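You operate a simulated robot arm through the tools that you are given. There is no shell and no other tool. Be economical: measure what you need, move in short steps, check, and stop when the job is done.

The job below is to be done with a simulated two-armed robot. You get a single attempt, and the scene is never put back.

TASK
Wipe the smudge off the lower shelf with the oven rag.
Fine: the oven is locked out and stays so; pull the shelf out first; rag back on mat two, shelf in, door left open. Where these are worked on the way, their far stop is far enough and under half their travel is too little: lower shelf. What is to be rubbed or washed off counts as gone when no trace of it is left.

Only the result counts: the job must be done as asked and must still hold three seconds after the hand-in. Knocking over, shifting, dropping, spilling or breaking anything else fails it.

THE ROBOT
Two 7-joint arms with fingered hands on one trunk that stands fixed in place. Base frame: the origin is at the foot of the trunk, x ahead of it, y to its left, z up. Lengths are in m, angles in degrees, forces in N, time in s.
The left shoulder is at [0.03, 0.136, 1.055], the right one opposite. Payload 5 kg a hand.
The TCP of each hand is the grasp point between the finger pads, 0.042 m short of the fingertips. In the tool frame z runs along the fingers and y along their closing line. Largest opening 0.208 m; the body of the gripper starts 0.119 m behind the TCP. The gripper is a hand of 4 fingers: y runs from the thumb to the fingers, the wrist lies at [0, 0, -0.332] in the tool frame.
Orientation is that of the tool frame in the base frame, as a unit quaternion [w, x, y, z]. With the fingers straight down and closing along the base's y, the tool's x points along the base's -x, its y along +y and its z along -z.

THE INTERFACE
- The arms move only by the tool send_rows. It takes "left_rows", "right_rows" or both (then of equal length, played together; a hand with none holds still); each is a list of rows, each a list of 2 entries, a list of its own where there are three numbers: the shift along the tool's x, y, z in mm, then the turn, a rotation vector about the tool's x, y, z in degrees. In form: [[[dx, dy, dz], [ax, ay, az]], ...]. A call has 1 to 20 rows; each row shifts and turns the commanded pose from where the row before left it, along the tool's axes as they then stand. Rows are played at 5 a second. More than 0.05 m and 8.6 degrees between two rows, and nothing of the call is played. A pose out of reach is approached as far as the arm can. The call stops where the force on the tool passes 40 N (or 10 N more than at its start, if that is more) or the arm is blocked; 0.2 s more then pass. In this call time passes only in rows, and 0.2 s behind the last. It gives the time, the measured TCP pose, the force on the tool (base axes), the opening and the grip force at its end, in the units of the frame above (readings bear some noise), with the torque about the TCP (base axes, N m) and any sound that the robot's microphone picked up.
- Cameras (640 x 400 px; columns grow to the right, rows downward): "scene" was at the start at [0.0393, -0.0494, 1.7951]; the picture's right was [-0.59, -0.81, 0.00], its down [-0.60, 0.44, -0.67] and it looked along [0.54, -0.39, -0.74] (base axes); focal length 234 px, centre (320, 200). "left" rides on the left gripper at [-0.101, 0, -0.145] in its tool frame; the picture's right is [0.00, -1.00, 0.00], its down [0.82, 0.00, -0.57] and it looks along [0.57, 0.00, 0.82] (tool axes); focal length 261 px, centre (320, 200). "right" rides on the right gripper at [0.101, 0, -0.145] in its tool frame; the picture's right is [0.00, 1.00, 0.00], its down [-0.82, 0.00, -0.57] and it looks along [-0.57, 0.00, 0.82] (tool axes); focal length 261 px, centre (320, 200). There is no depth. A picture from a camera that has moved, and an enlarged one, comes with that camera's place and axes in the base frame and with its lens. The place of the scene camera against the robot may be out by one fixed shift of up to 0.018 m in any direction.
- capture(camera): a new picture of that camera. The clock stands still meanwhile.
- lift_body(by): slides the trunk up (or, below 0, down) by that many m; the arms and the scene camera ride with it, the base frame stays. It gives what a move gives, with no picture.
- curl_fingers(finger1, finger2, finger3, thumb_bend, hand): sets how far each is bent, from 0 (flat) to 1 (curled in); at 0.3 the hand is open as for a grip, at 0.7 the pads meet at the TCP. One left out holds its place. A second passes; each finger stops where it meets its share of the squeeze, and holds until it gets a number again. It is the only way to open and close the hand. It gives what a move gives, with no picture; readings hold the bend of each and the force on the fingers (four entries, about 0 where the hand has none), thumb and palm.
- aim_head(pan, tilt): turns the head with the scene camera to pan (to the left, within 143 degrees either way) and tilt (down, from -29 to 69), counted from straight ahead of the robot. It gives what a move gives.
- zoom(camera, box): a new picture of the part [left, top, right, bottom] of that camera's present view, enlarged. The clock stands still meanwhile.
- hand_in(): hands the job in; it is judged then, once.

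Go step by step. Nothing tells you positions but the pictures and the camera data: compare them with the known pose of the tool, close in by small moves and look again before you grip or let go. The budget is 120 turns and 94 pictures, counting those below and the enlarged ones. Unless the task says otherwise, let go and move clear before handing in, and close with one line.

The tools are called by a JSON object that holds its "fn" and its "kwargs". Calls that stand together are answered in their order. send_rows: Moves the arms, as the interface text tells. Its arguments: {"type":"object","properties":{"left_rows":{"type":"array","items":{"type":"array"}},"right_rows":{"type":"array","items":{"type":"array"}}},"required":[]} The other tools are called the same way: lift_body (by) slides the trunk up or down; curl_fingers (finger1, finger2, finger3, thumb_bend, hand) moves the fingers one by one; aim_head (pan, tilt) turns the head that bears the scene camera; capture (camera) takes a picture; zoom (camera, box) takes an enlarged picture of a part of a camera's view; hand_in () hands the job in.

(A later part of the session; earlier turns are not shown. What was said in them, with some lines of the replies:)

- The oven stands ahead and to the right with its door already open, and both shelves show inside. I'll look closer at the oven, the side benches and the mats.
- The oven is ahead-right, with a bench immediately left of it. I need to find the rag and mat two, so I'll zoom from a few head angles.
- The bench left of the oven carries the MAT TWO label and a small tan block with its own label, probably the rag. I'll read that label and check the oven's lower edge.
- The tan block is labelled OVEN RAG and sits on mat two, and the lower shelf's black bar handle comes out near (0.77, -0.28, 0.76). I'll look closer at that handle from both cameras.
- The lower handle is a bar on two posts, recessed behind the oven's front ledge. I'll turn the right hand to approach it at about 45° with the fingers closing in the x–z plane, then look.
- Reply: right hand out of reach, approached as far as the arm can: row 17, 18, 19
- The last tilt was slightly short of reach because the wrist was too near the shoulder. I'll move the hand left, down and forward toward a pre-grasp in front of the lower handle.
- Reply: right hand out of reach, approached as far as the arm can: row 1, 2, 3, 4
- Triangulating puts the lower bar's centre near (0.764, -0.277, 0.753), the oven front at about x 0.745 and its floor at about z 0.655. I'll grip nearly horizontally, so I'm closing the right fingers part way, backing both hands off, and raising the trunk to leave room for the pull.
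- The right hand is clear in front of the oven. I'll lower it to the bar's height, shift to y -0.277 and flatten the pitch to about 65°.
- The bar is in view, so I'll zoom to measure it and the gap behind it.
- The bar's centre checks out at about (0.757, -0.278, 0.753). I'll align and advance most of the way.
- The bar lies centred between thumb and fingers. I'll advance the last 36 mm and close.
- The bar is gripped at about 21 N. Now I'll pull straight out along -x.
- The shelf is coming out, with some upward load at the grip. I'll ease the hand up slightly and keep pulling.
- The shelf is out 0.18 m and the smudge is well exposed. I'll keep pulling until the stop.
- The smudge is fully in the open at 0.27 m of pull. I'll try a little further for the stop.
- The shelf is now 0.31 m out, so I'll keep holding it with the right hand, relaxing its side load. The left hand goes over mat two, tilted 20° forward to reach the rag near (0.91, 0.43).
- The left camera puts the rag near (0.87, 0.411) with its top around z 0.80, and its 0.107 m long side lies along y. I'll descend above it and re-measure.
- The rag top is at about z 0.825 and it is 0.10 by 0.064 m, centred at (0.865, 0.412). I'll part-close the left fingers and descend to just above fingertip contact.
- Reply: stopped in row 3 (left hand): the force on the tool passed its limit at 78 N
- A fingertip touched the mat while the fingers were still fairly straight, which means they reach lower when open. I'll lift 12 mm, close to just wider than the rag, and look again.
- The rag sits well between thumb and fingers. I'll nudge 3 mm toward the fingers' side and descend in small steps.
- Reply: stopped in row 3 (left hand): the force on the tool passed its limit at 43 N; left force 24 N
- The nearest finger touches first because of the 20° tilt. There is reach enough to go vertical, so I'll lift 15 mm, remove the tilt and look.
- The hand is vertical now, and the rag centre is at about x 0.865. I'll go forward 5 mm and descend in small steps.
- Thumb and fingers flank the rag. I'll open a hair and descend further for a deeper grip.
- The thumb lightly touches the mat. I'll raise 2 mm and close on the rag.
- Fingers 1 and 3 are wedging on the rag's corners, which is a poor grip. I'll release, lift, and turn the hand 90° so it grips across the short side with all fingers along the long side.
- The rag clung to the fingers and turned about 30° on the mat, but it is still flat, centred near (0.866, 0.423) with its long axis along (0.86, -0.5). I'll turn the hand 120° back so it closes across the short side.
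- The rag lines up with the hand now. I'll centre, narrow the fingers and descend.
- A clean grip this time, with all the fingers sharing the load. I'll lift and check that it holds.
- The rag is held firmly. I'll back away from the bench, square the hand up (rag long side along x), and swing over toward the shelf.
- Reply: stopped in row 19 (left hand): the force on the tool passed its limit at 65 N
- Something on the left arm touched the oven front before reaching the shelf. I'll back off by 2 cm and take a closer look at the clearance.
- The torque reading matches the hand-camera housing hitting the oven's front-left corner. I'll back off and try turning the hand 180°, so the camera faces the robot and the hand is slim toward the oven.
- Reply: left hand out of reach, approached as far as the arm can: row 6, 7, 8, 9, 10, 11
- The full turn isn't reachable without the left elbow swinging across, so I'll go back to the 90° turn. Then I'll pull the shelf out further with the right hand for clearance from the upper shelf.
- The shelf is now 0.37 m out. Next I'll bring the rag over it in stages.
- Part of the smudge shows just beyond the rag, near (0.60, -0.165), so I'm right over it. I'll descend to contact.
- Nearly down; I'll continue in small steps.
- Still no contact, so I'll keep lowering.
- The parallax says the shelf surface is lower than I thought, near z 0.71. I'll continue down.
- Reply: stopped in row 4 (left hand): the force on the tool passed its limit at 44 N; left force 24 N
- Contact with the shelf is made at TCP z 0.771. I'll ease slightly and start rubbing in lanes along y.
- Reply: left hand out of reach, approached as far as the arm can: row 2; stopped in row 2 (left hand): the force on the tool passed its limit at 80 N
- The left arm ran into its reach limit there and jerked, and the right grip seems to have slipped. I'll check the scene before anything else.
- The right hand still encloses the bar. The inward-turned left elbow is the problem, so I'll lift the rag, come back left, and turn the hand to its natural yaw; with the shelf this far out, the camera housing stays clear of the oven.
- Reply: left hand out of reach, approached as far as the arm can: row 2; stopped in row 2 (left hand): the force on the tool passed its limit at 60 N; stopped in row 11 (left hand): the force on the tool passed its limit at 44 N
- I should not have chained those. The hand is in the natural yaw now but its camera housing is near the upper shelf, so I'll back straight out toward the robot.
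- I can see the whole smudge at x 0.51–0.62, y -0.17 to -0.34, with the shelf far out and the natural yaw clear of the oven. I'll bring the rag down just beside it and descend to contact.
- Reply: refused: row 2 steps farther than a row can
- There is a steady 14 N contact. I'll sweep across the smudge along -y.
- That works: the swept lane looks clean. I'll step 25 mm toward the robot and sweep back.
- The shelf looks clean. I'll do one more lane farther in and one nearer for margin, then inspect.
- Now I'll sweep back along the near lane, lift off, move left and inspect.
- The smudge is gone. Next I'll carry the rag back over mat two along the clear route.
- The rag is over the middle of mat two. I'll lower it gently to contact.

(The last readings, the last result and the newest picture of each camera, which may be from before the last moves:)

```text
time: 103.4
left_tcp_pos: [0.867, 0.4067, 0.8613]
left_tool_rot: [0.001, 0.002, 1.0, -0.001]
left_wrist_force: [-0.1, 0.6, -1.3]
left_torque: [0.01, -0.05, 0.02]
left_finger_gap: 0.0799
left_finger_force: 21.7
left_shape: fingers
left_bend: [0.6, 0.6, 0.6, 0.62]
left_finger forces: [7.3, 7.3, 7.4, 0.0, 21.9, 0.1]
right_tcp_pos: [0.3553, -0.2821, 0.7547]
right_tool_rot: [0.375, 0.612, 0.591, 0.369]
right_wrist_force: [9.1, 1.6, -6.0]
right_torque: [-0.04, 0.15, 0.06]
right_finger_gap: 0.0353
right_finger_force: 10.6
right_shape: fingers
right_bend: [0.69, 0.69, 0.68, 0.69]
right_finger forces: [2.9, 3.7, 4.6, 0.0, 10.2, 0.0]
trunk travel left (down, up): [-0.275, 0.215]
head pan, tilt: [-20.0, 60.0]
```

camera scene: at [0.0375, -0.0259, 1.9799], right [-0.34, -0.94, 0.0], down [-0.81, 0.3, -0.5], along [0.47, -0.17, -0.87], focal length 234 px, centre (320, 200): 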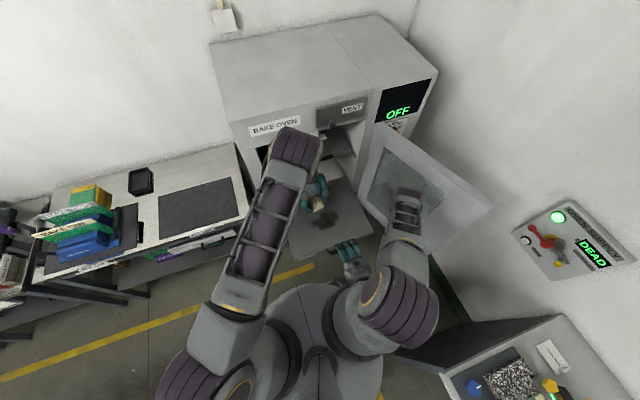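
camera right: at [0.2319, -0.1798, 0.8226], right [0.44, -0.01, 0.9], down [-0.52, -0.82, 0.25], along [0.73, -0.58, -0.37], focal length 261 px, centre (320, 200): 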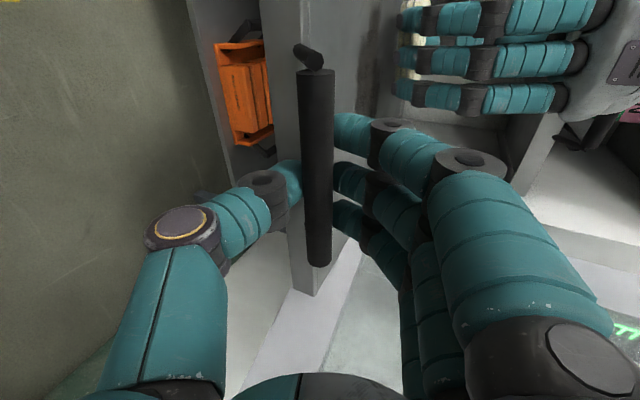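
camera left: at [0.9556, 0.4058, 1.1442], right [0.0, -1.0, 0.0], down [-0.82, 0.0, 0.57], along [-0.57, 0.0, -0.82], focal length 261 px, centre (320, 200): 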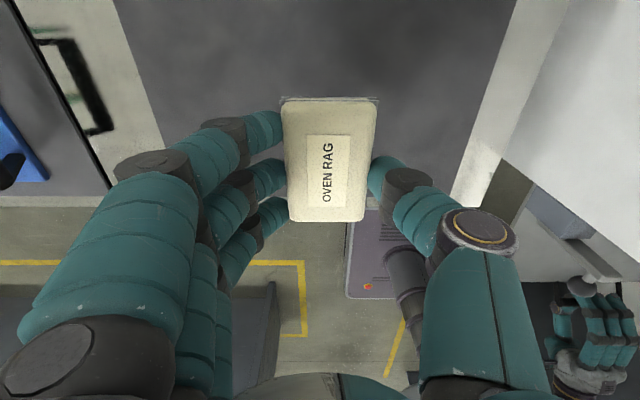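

{"fn": "send_rows", "kwargs": {"left_rows": [[[0, 0, 2], [0, 0, 0]], [[0, 0, 1.5], [0, 0, 0]], [[0, 0, 1.5], [0, 0, 0]]]}}

```text
time: 104.2
left_tcp_pos: [0.8682, 0.4061, 0.8588]
left_tool_rot: [0.001, 0.001, 1.0, 0.0]
left_wrist_force: [0.2, -0.2, 0.6]
left_torque: [-0.02, -0.01, -0.01]
left_finger_gap: 0.0798
left_finger_force: 22.2
left_shape: fingers
left_bend: [0.6, 0.6, 0.6, 0.62]
left_finger forces: [7.3, 7.3, 7.3, 0.0, 22.0, 0.1]
right_tcp_pos: [0.3541, -0.2826, 0.7555]
right_tool_rot: [0.375, 0.612, 0.591, 0.369]
right_wrist_force: [9.6, 1.5, -7.1]
right_torque: [-0.02, 0.14, 0.1]
right_finger_gap: 0.0353
right_finger_force: 11.3
right_shape: fingers
right_bend: [0.69, 0.69, 0.68, 0.69]
right_finger forces: [3.0, 3.9, 4.6, 0.0, 10.3, 0.0]
trunk travel left (down, up): [-0.275, 0.215]
head pan, tilt: [-20.0, 60.0]
```

{"fn": "send_rows", "kwargs": {"left_rows": [[[0, 0, 1.5], [0, 0, 0]], [[0, 0, 1.5], [0, 0, 0]], [[0, 0, 1], [0, 0, 0]]]}}

```text
time: 105.0
left_tcp_pos: [0.8672, 0.4062, 0.8565]
left_tool_rot: [0.003, 0.001, 1.0, 0.001]
left_wrist_force: [-4.4, -0.8, 26.7]
left_torque: [-0.36, 0.17, -0.04]
left_finger_gap: 0.0795
left_finger_force: 25.2
left_shape: fingers
left_bend: [0.6, 0.6, 0.6, 0.62]
left_finger forces: [7.8, 7.9, 8.1, 0.0, 26.2, 0.0]
right_tcp_pos: [0.3535, -0.2823, 0.7548]
right_tool_rot: [0.376, 0.61, 0.591, 0.37]
right_wrist_force: [15.2, 4.4, -11.4]
right_torque: [-0.01, 0.25, 0.15]
right_finger_gap: 0.0352
right_finger_force: 12.7
right_shape: fingers
right_bend: [0.69, 0.69, 0.68, 0.69]
right_finger forces: [3.9, 4.8, 5.7, 0.0, 10.9, 0.0]
trunk travel left (down, up): [-0.275, 0.215]
head pan, tilt: [-20.0, 60.0]
```

The rag rests on the mat. I'll ease up slightly and open.

{"fn": "send_rows", "kwargs": {"left_rows": [[[0, 0, -2.5], [0, 0, 0]]]}}

{"fn": "curl_fingers", "kwargs": {"hand": "left", "finger1": 0.54, "finger2": 0.54, "finger3": 0.54, "thumb_bend": 0.54}}

{"fn": "capture", "kwargs": {"camera": "left"}}

```text
time: 105.4
left_tcp_pos: [0.8681, 0.4049, 0.8583]
left_tool_rot: [0.002, 0.001, 1.0, -0.001]
left_wrist_force: [2.0, 0.2, 17.6]
left_torque: [-0.08, -0.04, -0.01]
left_finger_gap: 0.0795
left_finger_force: 24.2
left_shape: fingers
left_bend: [0.6, 0.6, 0.6, 0.62]
left_finger forces: [8.1, 8.1, 8.2, 0.1, 23.2, 0.1]
right_tcp_pos: [0.3548, -0.2831, 0.756]
right_tool_rot: [0.376, 0.61, 0.591, 0.37]
right_wrist_force: [14.1, 3.9, -8.7]
right_torque: [-0.01, 0.19, 0.12]
right_finger_gap: 0.0353
right_finger_force: 12.1
right_shape: fingers
right_bend: [0.69, 0.69, 0.68, 0.69]
right_finger forces: [3.5, 4.5, 5.5, 0.0, 10.0, 0.0]
trunk travel left (down, up): [-0.275, 0.215]
head pan, tilt: [-20.0, 60.0]
```

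```text
time: 106.4
left_tcp_pos: [0.8677, 0.4067, 0.8588]
left_tool_rot: [0.002, 0.002, 1.0, 0.001]
left_wrist_force: [0.8, 3.1, 33.7]
left_torque: [-1.24, 0.21, 0.17]
left_finger_gap: 0.0955
left_finger_force: 16.6
left_shape: fingers
left_bend: [0.54, 0.54, 0.55, 0.55]
left_finger forces: [0.0, 1.2, 3.3, 0.0, 29.4, 0.1]
right_tcp_pos: [0.3555, -0.2823, 0.7553]
right_tool_rot: [0.375, 0.611, 0.591, 0.371]
right_wrist_force: [19.3, 5.1, -12.1]
right_torque: [0.0, 0.19, 0.18]
right_finger_gap: 0.0356
right_finger_force: 12.5
right_shape: fingers
right_bend: [0.69, 0.69, 0.68, 0.69]
right_finger forces: [4.1, 5.2, 5.9, 0.0, 10.8, 0.0]
trunk travel left (down, up): [-0.275, 0.215]
head pan, tilt: [-20.0, 60.0]
```

```text
21 pictures are left
camera left: at [0.9665, 0.4072, 1.0037], right [0.0, -1.0, 0.0], down [-0.82, 0.0, 0.57], along [-0.57, 0.0, -0.82], focal length 261 px, centre (320, 200)
```

left: 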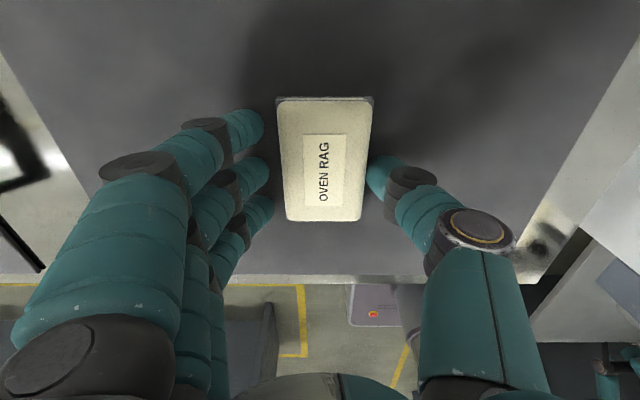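

The fingers are off one side, but the thumb still presses mat and rag. I'll raise a few mm, shift away from the rag on the thumb side, open more and lift.

{"fn": "send_rows", "kwargs": {"left_rows": [[[0, -2, -4], [0, 0, 0]], [[0, -3, -3], [0, 0, 0]]]}}

{"fn": "curl_fingers", "kwargs": {"hand": "left", "finger1": 0.5, "finger2": 0.5, "finger3": 0.5, "thumb_bend": 0.5}}

{"fn": "capture", "kwargs": {"camera": "left"}}

```text
time: 107.0
left_tcp_pos: [0.8651, 0.3998, 0.8602]
left_tool_rot: [-0.001, 0.002, 1.0, -0.001]
left_wrist_force: [0.4, 0.1, -0.5]
left_torque: [0.01, 0.04, -0.03]
left_finger_gap: 0.0999
left_finger_force: 0.1
left_shape: fingers
left_bend: [0.54, 0.54, 0.54, 0.54]
left_finger forces: [0.1, 0.1, 0.0, 0.1, 0.0, 0.1]
right_tcp_pos: [0.3538, -0.2819, 0.7558]
right_tool_rot: [0.374, 0.611, 0.592, 0.369]
right_wrist_force: [10.8, 4.1, -4.0]
right_torque: [0.0, 0.06, 0.12]
right_finger_gap: 0.035
right_finger_force: 10.2
right_shape: fingers
right_bend: [0.69, 0.69, 0.68, 0.69]
right_finger forces: [3.0, 4.0, 4.8, 0.0, 8.6, 0.0]
trunk travel left (down, up): [-0.275, 0.215]
head pan, tilt: [-20.0, 60.0]
```

```text
time: 108.0
left_tcp_pos: [0.8675, 0.4013, 0.8638]
left_tool_rot: [0.001, 0.002, 1.0, 0.0]
left_wrist_force: [0.4, 1.0, 0.3]
left_torque: [-0.04, 0.0, 0.04]
left_finger_gap: 0.1197
left_finger_force: 0.0
left_shape: fingers
left_bend: [0.5, 0.5, 0.5, 0.5]
left_finger forces: [0.1, 0.0, 0.0, 0.0, 0.0, 0.0]
right_tcp_pos: [0.3555, -0.2824, 0.7549]
right_tool_rot: [0.375, 0.611, 0.591, 0.37]
right_wrist_force: [8.9, 1.7, -4.6]
right_torque: [-0.02, 0.12, 0.07]
right_finger_gap: 0.0353
right_finger_force: 9.4
right_shape: fingers
right_bend: [0.69, 0.69, 0.68, 0.69]
right_finger forces: [2.8, 3.6, 4.4, 0.0, 9.1, 0.1]
trunk travel left (down, up): [-0.275, 0.215]
head pan, tilt: [-20.0, 60.0]
```

```text
20 pictures are left
camera left: at [0.9671, 0.4026, 1.008], right [0.0, -1.0, 0.0], down [-0.82, 0.0, 0.57], along [-0.57, 0.0, -0.82], focal length 261 px, centre (320, 200)
```

left: 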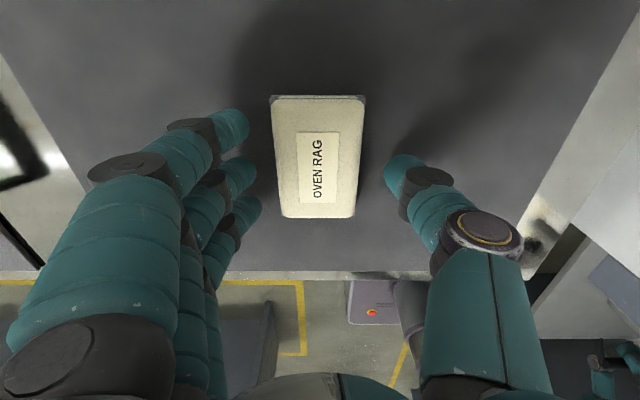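

The rag lies free on the mat. I'll lift the left hand straight up and retract it.

{"fn": "send_rows", "kwargs": {"left_rows": [[[0, 0, -20], [0, 0, 0]], [[0, 0, -40], [0, 0, 0]], [[0, 0, -45], [0, 0, 0]], [[0, 0, -45], [0, 0, 0]], [[40, 0, -10], [0, 0, 0]], [[40, 0, 0], [0, 0, 0]], [[40, 0, 0], [0, 0, 0]], [[40, 0, 0], [0, 0, 0]], [[40, 0, 0], [0, 0, 0]], [[40, 0, 0], [0, 0, 0]]]}}

{"fn": "capture", "kwargs": {"camera": "scene"}}

{"fn": "capture", "kwargs": {"camera": "right"}}

```text
time: 110.2
left_tcp_pos: [0.6284, 0.4019, 1.0237]
left_tool_rot: [0.002, 0.002, 1.0, 0.0]
left_wrist_force: [-0.2, -0.7, 0.4]
left_torque: [0.02, -0.06, 0.02]
left_finger_gap: 0.1198
left_finger_force: 0.0
left_shape: fingers
left_bend: [0.5, 0.5, 0.5, 0.5]
left_finger forces: [0.0, 0.0, 0.1, 0.0, 0.1, 0.1]
right_tcp_pos: [0.3557, -0.2812, 0.7553]
right_tool_rot: [0.375, 0.611, 0.591, 0.37]
right_wrist_force: [9.6, 1.9, -7.7]
right_torque: [0.0, 0.13, 0.13]
right_finger_gap: 0.0353
right_finger_force: 10.7
right_shape: fingers
right_bend: [0.69, 0.69, 0.68, 0.69]
right_finger forces: [3.1, 4.0, 4.7, 0.0, 9.9, 0.0]
trunk travel left (down, up): [-0.275, 0.215]
head pan, tilt: [-20.0, 60.0]
```

```text
19 pictures are left
camera scene: at [0.0383, -0.0259, 1.9798], right [-0.34, -0.94, 0.0], down [-0.81, 0.3, -0.5], along [0.47, -0.17, -0.87], focal length 234 px, centre (320, 200)
```

scene: 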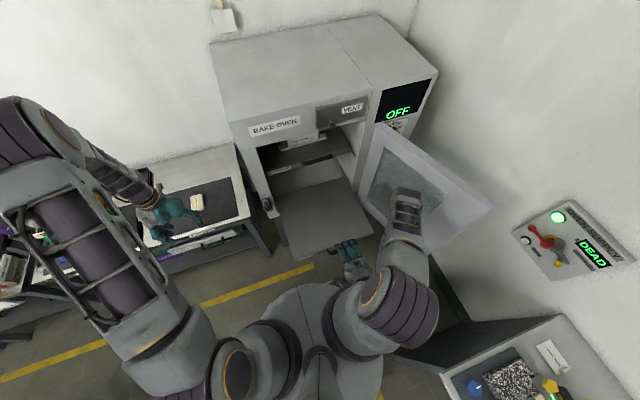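

```text
18 pictures are left
camera right: at [0.2282, -0.1789, 0.8207], right [0.44, -0.02, 0.9], down [-0.54, -0.81, 0.24], along [0.72, -0.59, -0.37], focal length 261 px, centre (320, 200)
```

right: 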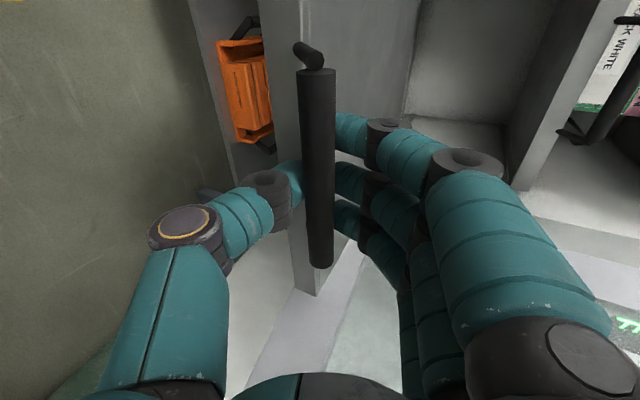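

The rag is back on mat two and the shelf is clean. I'll push the shelf back in along +x with the right hand.

{"fn": "send_rows", "kwargs": {"right_rows": [[[0.3, 4.4, 9], [0, 0, 0]], [[0.5, 8.9, 17.9], [0, 0, 0]], [[0.5, 8.9, 17.9], [0, 0, 0]], [[0.5, 8.9, 17.9], [0, 0, 0]], [[0.5, 8.9, 17.9], [0, 0, 0]], [[0.5, 8.9, 17.9], [0, 0, 0]]]}}

```text
time: 111.6
left_tcp_pos: [0.6274, 0.403, 1.0236]
left_tool_rot: [0.001, 0.002, 1.0, 0.001]
left_wrist_force: [-0.3, -0.2, 0.3]
left_torque: [0.0, 0.06, -0.04]
left_finger_gap: 0.1198
left_finger_force: 0.0
left_shape: fingers
left_bend: [0.5, 0.5, 0.5, 0.5]
left_finger forces: [0.0, 0.1, 0.0, 0.0, 0.0, 0.0]
right_tcp_pos: [0.4654, -0.2818, 0.755]
right_tool_rot: [0.375, 0.611, 0.591, 0.37]
right_wrist_force: [1.1, 0.6, -3.8]
right_torque: [-0.05, 0.17, 0.07]
right_finger_gap: 0.0344
right_finger_force: 8.3
right_shape: fingers
right_bend: [0.7, 0.69, 0.69, 0.69]
right_finger forces: [2.0, 2.6, 3.5, 0.0, 9.0, 0.1]
trunk travel left (down, up): [-0.275, 0.215]
head pan, tilt: [-20.0, 60.0]
```

{"fn": "send_rows", "kwargs": {"right_rows": [[[0.5, 8.9, 17.9], [0, 0, 0]], [[0.5, 8.9, 17.9], [0, 0, 0]], [[0.5, 8.9, 17.9], [0, 0, 0]], [[0.5, 8.9, 17.9], [0, 0, 0]], [[0.5, 8.9, 17.9], [0, 0, 0]], [[0.5, 8.9, 17.9], [0, 0, 0]], [[0.5, 8.9, 17.9], [0, 0, 0]], [[0.5, 8.9, 17.9], [0, 0, 0]]]}}

{"fn": "capture", "kwargs": {"camera": "right"}}

{"fn": "capture", "kwargs": {"camera": "scene"}}

```text
time: 113.4
left_tcp_pos: [0.6277, 0.4034, 1.0224]
left_tool_rot: [0.001, 0.002, 1.0, 0.0]
left_wrist_force: [-0.7, -0.2, -0.3]
left_torque: [0.0, 0.07, -0.01]
left_finger_gap: 0.1196
left_finger_force: 0.2
left_shape: fingers
left_bend: [0.5, 0.5, 0.5, 0.5]
left_finger forces: [0.1, 0.1, 0.0, 0.0, 0.0, 0.0]
right_tcp_pos: [0.6247, -0.2835, 0.7543]
right_tool_rot: [0.374, 0.612, 0.591, 0.369]
right_wrist_force: [1.9, 7.8, -7.0]
right_torque: [0.01, 0.17, 0.15]
right_finger_gap: 0.0335
right_finger_force: 7.1
right_shape: fingers
right_bend: [0.7, 0.7, 0.69, 0.69]
right_finger forces: [1.1, 1.7, 2.4, 0.1, 8.8, 0.0]
trunk travel left (down, up): [-0.275, 0.215]
head pan, tilt: [-20.0, 60.0]
```

```text
17 pictures are left
camera right: at [0.4974, -0.18, 0.8204], right [0.45, -0.02, 0.9], down [-0.54, -0.81, 0.24], along [0.72, -0.59, -0.37], focal length 261 px, centre (320, 200)
```

right: 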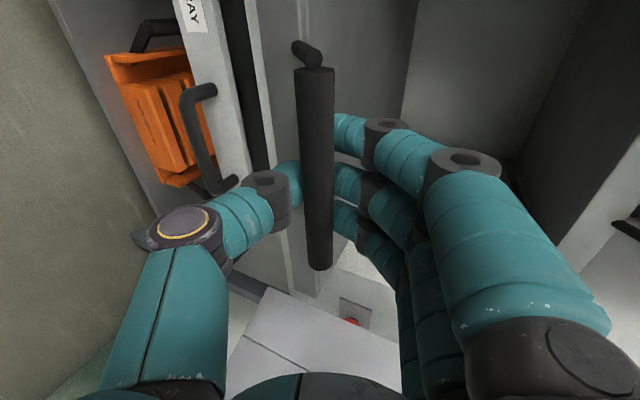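

```text
16 pictures are left
camera scene: at [0.04, -0.0251, 1.9798], right [-0.34, -0.94, 0.0], down [-0.81, 0.3, -0.5], along [0.47, -0.17, -0.87], focal length 234 px, centre (320, 200)
```

scene: 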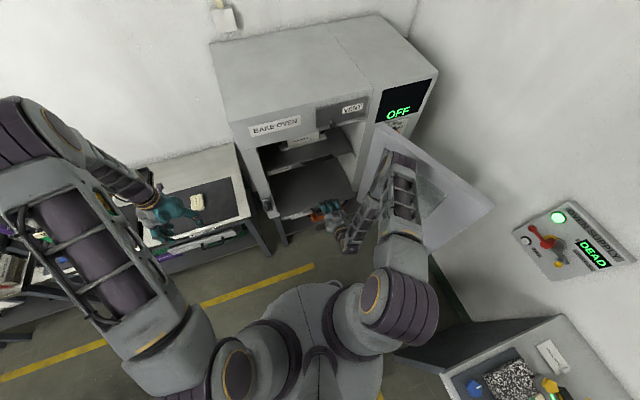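

{"fn": "send_rows", "kwargs": {"right_rows": [[[1.5, 9.5, 17.6], [0, 0, 0]], [[1.5, 9.5, 17.6], [0, 0, 0]], [[1, 8.9, 17.9], [0, 0, 0]], [[0.5, 6.7, 13.4], [0, 0, 0]]]}}

{"fn": "send_rows", "kwargs": {"right_rows": [[[0.3, 4.4, 9], [0, 0, 0]], [[0.3, 4.4, 9], [0, 0, 0]], [[0.3, 4.4, 9], [0, 0, 0]]]}}

{"fn": "capture", "kwargs": {"camera": "right"}}

```text
time: 114.4
left_tcp_pos: [0.6295, 0.4013, 1.0242]
left_tool_rot: [0.001, 0.002, 1.0, 0.0]
left_wrist_force: [0.7, 1.1, -1.0]
left_torque: [0.01, 0.0, 0.03]
left_finger_gap: 0.1195
left_finger_force: 0.2
left_shape: fingers
left_bend: [0.5, 0.5, 0.5, 0.5]
left_finger forces: [0.0, 0.1, 0.0, 0.0, 0.1, 0.0]
right_tcp_pos: [0.7002, -0.2831, 0.7569]
right_tool_rot: [0.375, 0.611, 0.591, 0.369]
right_wrist_force: [0.9, -9.2, -13.5]
right_torque: [-0.13, 0.24, 0.0]
right_finger_gap: 0.0342
right_finger_force: 7.9
right_shape: fingers
right_bend: [0.7, 0.7, 0.7, 0.69]
right_finger forces: [0.1, 0.8, 2.0, 0.1, 13.1, 0.1]
trunk travel left (down, up): [-0.275, 0.215]
head pan, tilt: [-20.0, 60.0]
```

```text
time: 115.2
left_tcp_pos: [0.6285, 0.4024, 1.0236]
left_tool_rot: [0.001, 0.002, 1.0, 0.0]
left_wrist_force: [-0.8, 0.8, 0.2]
left_torque: [0.01, 0.04, 0.02]
left_finger_gap: 0.1199
left_finger_force: 0.0
left_shape: fingers
left_bend: [0.5, 0.5, 0.5, 0.5]
left_finger forces: [0.0, 0.0, 0.0, 0.0, 0.0, 0.1]
right_tcp_pos: [0.7313, -0.2805, 0.756]
right_tool_rot: [0.374, 0.611, 0.591, 0.37]
right_wrist_force: [-1.0, -10.1, -8.7]
right_torque: [-0.15, 0.16, -0.09]
right_finger_gap: 0.0339
right_finger_force: 6.2
right_shape: fingers
right_bend: [0.7, 0.7, 0.7, 0.69]
right_finger forces: [0.0, 0.3, 1.0, 0.0, 9.9, 0.0]
trunk travel left (down, up): [-0.275, 0.215]
head pan, tilt: [-20.0, 60.0]
```

```text
15 pictures are left
camera right: at [0.6043, -0.1769, 0.8217], right [0.45, -0.03, 0.9], down [-0.54, -0.81, 0.24], along [0.72, -0.59, -0.37], focal length 261 px, centre (320, 200)
```

right: 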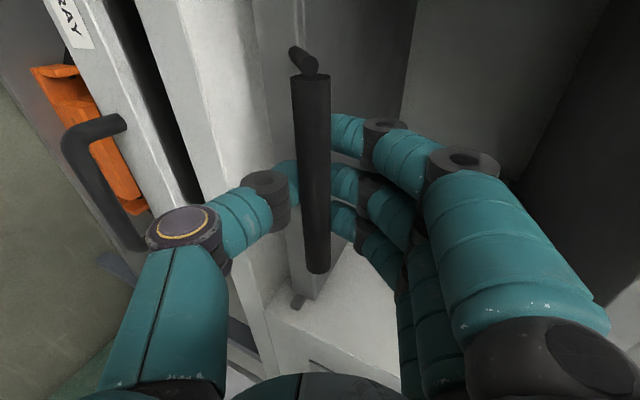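

The bar is now near x 0.727, about 30 mm short of where it started. I'll push the rest in small steps until it stops.

{"fn": "send_rows", "kwargs": {"right_rows": [[[0, 3.6, 7.2], [0, 0, 0]], [[0, 3.6, 7.2], [0, 0, 0]], [[0, 3.6, 7.2], [0, 0, 0]], [[0, 2.2, 4.5], [0, 0, 0]], [[0, 1.8, 3.6], [0, 0, 0]], [[0, 1.8, 3.6], [0, 0, 0]]]}}

{"fn": "capture", "kwargs": {"camera": "right"}}

```text
time: 116.6
left_tcp_pos: [0.6273, 0.4022, 1.0237]
left_tool_rot: [0.001, 0.002, 1.0, 0.001]
left_wrist_force: [-0.3, -0.7, 0.7]
left_torque: [-0.01, 0.0, 0.0]
left_finger_gap: 0.1203
left_finger_force: 0.0
left_shape: fingers
left_bend: [0.5, 0.5, 0.5, 0.5]
left_finger forces: [0.0, 0.0, 0.1, 0.0, 0.0, 0.1]
right_tcp_pos: [0.7652, -0.2791, 0.756]
right_tool_rot: [0.374, 0.611, 0.592, 0.369]
right_wrist_force: [-10.1, 0.8, -11.8]
right_torque: [-0.02, 0.24, 0.0]
right_finger_gap: 0.0329
right_finger_force: 6.5
right_shape: fingers
right_bend: [0.7, 0.7, 0.7, 0.68]
right_finger forces: [0.0, 0.0, 0.0, 0.0, 12.2, 0.1]
trunk travel left (down, up): [-0.275, 0.215]
head pan, tilt: [-20.0, 60.0]
```

```text
14 pictures are left
camera right: at [0.6393, -0.1769, 0.8214], right [0.45, -0.02, 0.89], down [-0.53, -0.81, 0.24], along [0.72, -0.59, -0.37], focal length 261 px, centre (320, 200)
```

right: 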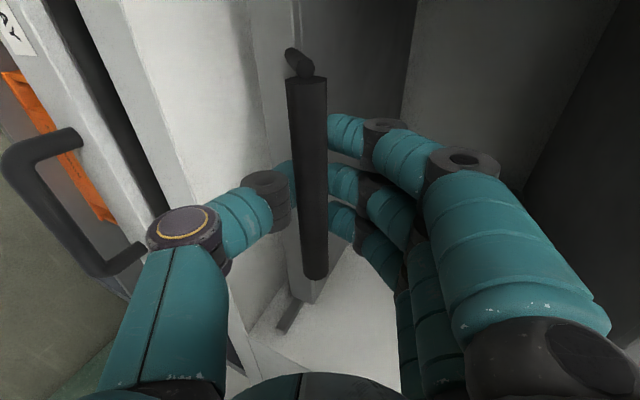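

The bar is back at x 0.756 and resistance is rising. I'll nudge a few mm more to confirm the stop.

{"fn": "send_rows", "kwargs": {"right_rows": [[[0, 1.3, 2.7], [0, 0, 0]], [[0, 1.3, 2.7], [0, 0, 0]], [[0, 1.3, 2.7], [0, 0, 0]]]}}

{"fn": "capture", "kwargs": {"camera": "right"}}

```text
time: 117.4
left_tcp_pos: [0.6273, 0.4023, 1.0253]
left_tool_rot: [0.001, 0.002, 1.0, -0.001]
left_wrist_force: [-0.6, -0.6, -0.6]
left_torque: [-0.03, 0.01, -0.01]
left_finger_gap: 0.1198
left_finger_force: 0.1
left_shape: fingers
left_bend: [0.5, 0.5, 0.5, 0.5]
left_finger forces: [0.1, 0.0, 0.0, 0.0, 0.1, 0.1]
right_tcp_pos: [0.7741, -0.2806, 0.7573]
right_tool_rot: [0.375, 0.611, 0.592, 0.369]
right_wrist_force: [-16.0, 3.8, -13.5]
right_torque: [0.08, 0.25, 0.04]
right_finger_gap: 0.0332
right_finger_force: 9.3
right_shape: fingers
right_bend: [0.7, 0.7, 0.7, 0.67]
right_finger forces: [0.0, 0.0, 0.0, 0.0, 18.3, 0.1]
trunk travel left (down, up): [-0.275, 0.215]
head pan, tilt: [-20.0, 60.0]
```

```text
13 pictures are left
camera right: at [0.6481, -0.1778, 0.8218], right [0.45, -0.02, 0.89], down [-0.53, -0.81, 0.24], along [0.72, -0.59, -0.37], focal length 261 px, centre (320, 200)
```

right: 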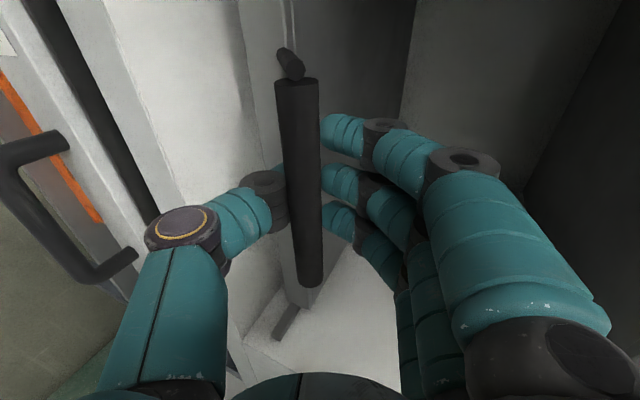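

The bar stays at x 0.756 while the hand slides on it, so the shelf is fully in. I'll open the right hand and back out.

{"fn": "curl_fingers", "kwargs": {"hand": "right", "finger1": 0.5, "finger2": 0.5, "finger3": 0.5, "thumb_bend": 0.5}}

{"fn": "capture", "kwargs": {"camera": "right"}}

```text
time: 118.4
left_tcp_pos: [0.6277, 0.4023, 1.024]
left_tool_rot: [0.0, 0.002, 1.0, 0.0]
left_wrist_force: [-0.4, 0.1, 0.6]
left_torque: [-0.05, 0.0, -0.01]
left_finger_gap: 0.1197
left_finger_force: 0.0
left_shape: fingers
left_bend: [0.5, 0.5, 0.5, 0.5]
left_finger forces: [0.0, 0.0, 0.1, 0.0, 0.1, 0.0]
right_tcp_pos: [0.7754, -0.2823, 0.7567]
right_tool_rot: [0.375, 0.611, 0.59, 0.37]
right_wrist_force: [-0.4, 0.7, 0.7]
right_torque: [0.0, 0.01, -0.03]
right_finger_gap: 0.1198
right_finger_force: 0.1
right_shape: fingers
right_bend: [0.5, 0.5, 0.5, 0.5]
right_finger forces: [0.0, 0.0, 0.1, 0.1, 0.0, 0.0]
trunk travel left (down, up): [-0.275, 0.215]
head pan, tilt: [-20.0, 60.0]
```

```text
12 pictures are left
camera right: at [0.6493, -0.1786, 0.8226], right [0.44, -0.02, 0.9], down [-0.54, -0.81, 0.24], along [0.72, -0.59, -0.37], focal length 261 px, centre (320, 200)
```

right: 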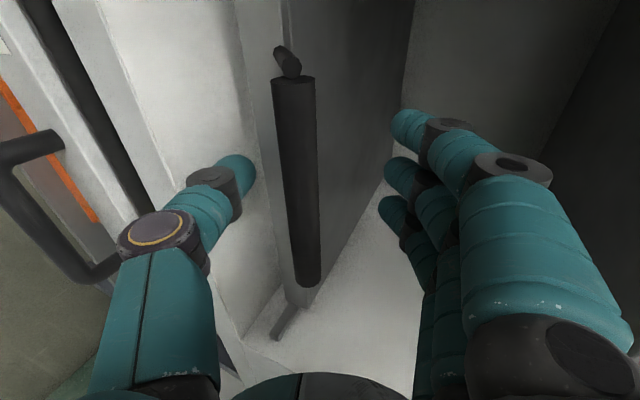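

Both sides are clear of the bar, so I'll retreat along the approach line.

{"fn": "send_rows", "kwargs": {"right_rows": [[[0, 0, -20], [0, 0, 0]], [[0, 0, -30], [0, 0, 0]], [[0, 0, -35], [0, 0, 0]], [[0, 0, -35], [0, 0, 0]]]}}

{"fn": "capture", "kwargs": {"camera": "right"}}

{"fn": "capture", "kwargs": {"camera": "scene"}}

```text
time: 119.4
left_tcp_pos: [0.6272, 0.4024, 1.0248]
left_tool_rot: [0.001, 0.003, 1.0, 0.0]
left_wrist_force: [-0.9, 0.7, 0.4]
left_torque: [0.0, -0.04, -0.02]
left_finger_gap: 0.1196
left_finger_force: 0.0
left_shape: fingers
left_bend: [0.5, 0.5, 0.5, 0.5]
left_finger forces: [0.0, 0.0, 0.0, 0.1, 0.0, 0.0]
right_tcp_pos: [0.6664, -0.2783, 0.8092]
right_tool_rot: [0.375, 0.61, 0.592, 0.371]
right_wrist_force: [0.4, -0.3, -0.6]
right_torque: [0.0, 0.0, -0.01]
right_finger_gap: 0.1201
right_finger_force: 0.1
right_shape: fingers
right_bend: [0.5, 0.5, 0.5, 0.5]
right_finger forces: [0.0, 0.0, 0.0, 0.0, 0.0, 0.1]
trunk travel left (down, up): [-0.275, 0.215]
head pan, tilt: [-20.0, 60.0]
```

```text
11 pictures are left
camera right: at [0.5406, -0.1756, 0.8751], right [0.44, -0.02, 0.9], down [-0.54, -0.81, 0.24], along [0.72, -0.59, -0.37], focal length 261 px, centre (320, 200)
```

right: 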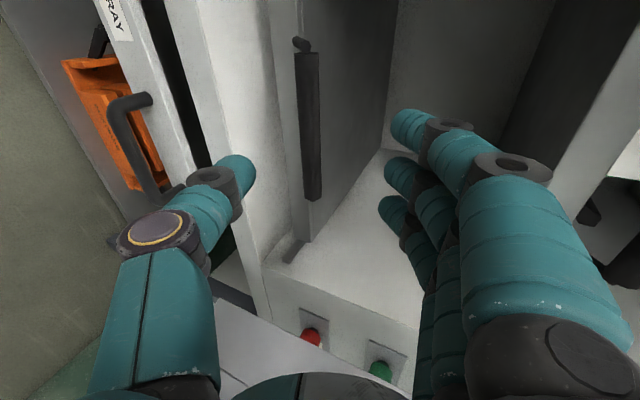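

```text
10 pictures are left
camera scene: at [0.0375, -0.0258, 1.9799], right [-0.34, -0.94, 0.0], down [-0.81, 0.3, -0.5], along [0.47, -0.17, -0.87], focal length 234 px, centre (320, 200)
```

scene: 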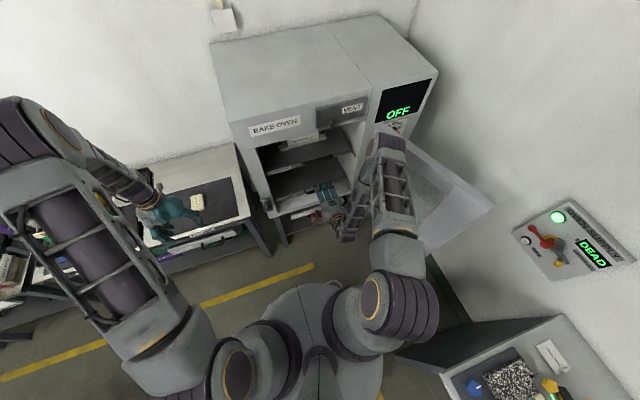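

The shelf is in, with its bar where it began. I'll back off a little more and do a final check of the oven and mat.

{"fn": "send_rows", "kwargs": {"right_rows": [[[0, 0, -30], [0, 0, 0]], [[0, 0, -30], [0, 0, 0]]]}}

{"fn": "zoom", "kwargs": {"camera": "scene", "box": [140, 100, 400, 260]}}

{"fn": "zoom", "kwargs": {"camera": "scene", "box": [250, 130, 370, 220]}}

```text
time: 120.0
left_tcp_pos: [0.6272, 0.4028, 1.0248]
left_tool_rot: [0.001, 0.001, 1.0, -0.001]
left_wrist_force: [0.1, 0.4, 0.4]
left_torque: [-0.01, 0.01, 0.02]
left_finger_gap: 0.12
left_finger_force: 0.0
left_shape: fingers
left_bend: [0.5, 0.5, 0.5, 0.5]
left_finger forces: [0.0, 0.1, 0.0, 0.0, 0.1, 0.1]
right_tcp_pos: [0.6141, -0.2783, 0.8355]
right_tool_rot: [0.375, 0.611, 0.591, 0.37]
right_wrist_force: [0.0, 0.0, 0.4]
right_torque: [0.0, 0.01, -0.01]
right_finger_gap: 0.12
right_finger_force: 0.1
right_shape: fingers
right_bend: [0.5, 0.5, 0.5, 0.5]
right_finger forces: [0.0, 0.0, 0.0, 0.0, 0.0, 0.1]
trunk travel left (down, up): [-0.275, 0.215]
head pan, tilt: [-20.0, 60.0]
```

```text
2.46 times, centred on (270, 180) of scene
camera zoom: at [0.0384, -0.0257, 1.9799], right [-0.34, -0.94, 0.0], down [-0.81, 0.3, -0.5], along [0.47, -0.17, -0.87], focal length 577 px, centre (443, 249)
```

zoom: 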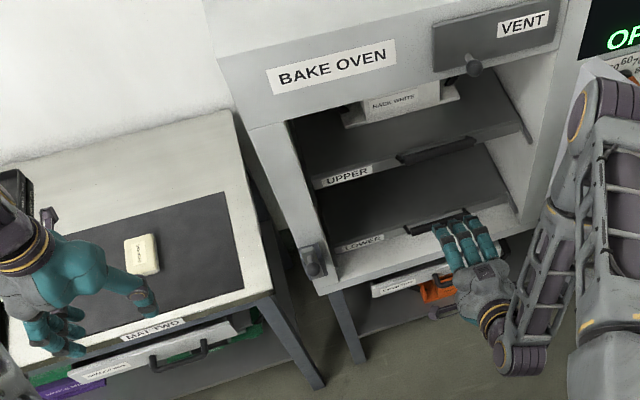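

```text
4.44 times, centred on (310, 175) of scene
camera zoom: at [0.0384, -0.0257, 1.9799], right [-0.34, -0.94, 0.0], down [-0.81, 0.3, -0.5], along [0.47, -0.17, -0.87], focal length 1041 px, centre (364, 311)
```

zoom: 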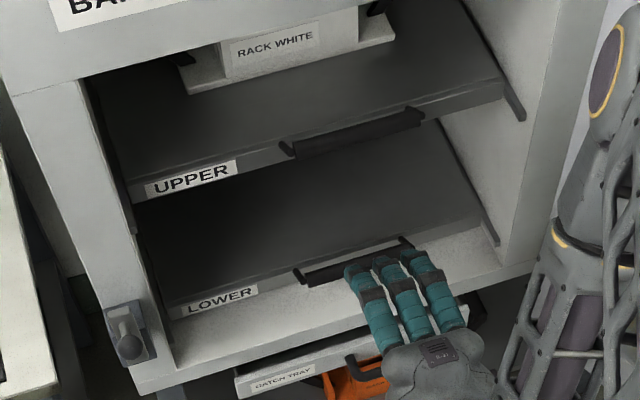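

The shelf is clean and fully in, the rag lies on mat two, the door is open, the supply still reads DEAD and the oven OFF, and both hands are clear. I'm handing in.

{"fn": "hand_in", "kwargs": {}}

```text
The job is handed in.
```

The lower shelf is wiped clean and pushed back in. The oven rag is on mat two, the door is open, and I never touched the lockout. On the way, the left hand bumped the oven's front-left corner and, I think, the upper shelf. I saw nothing shifted in the final pictures.
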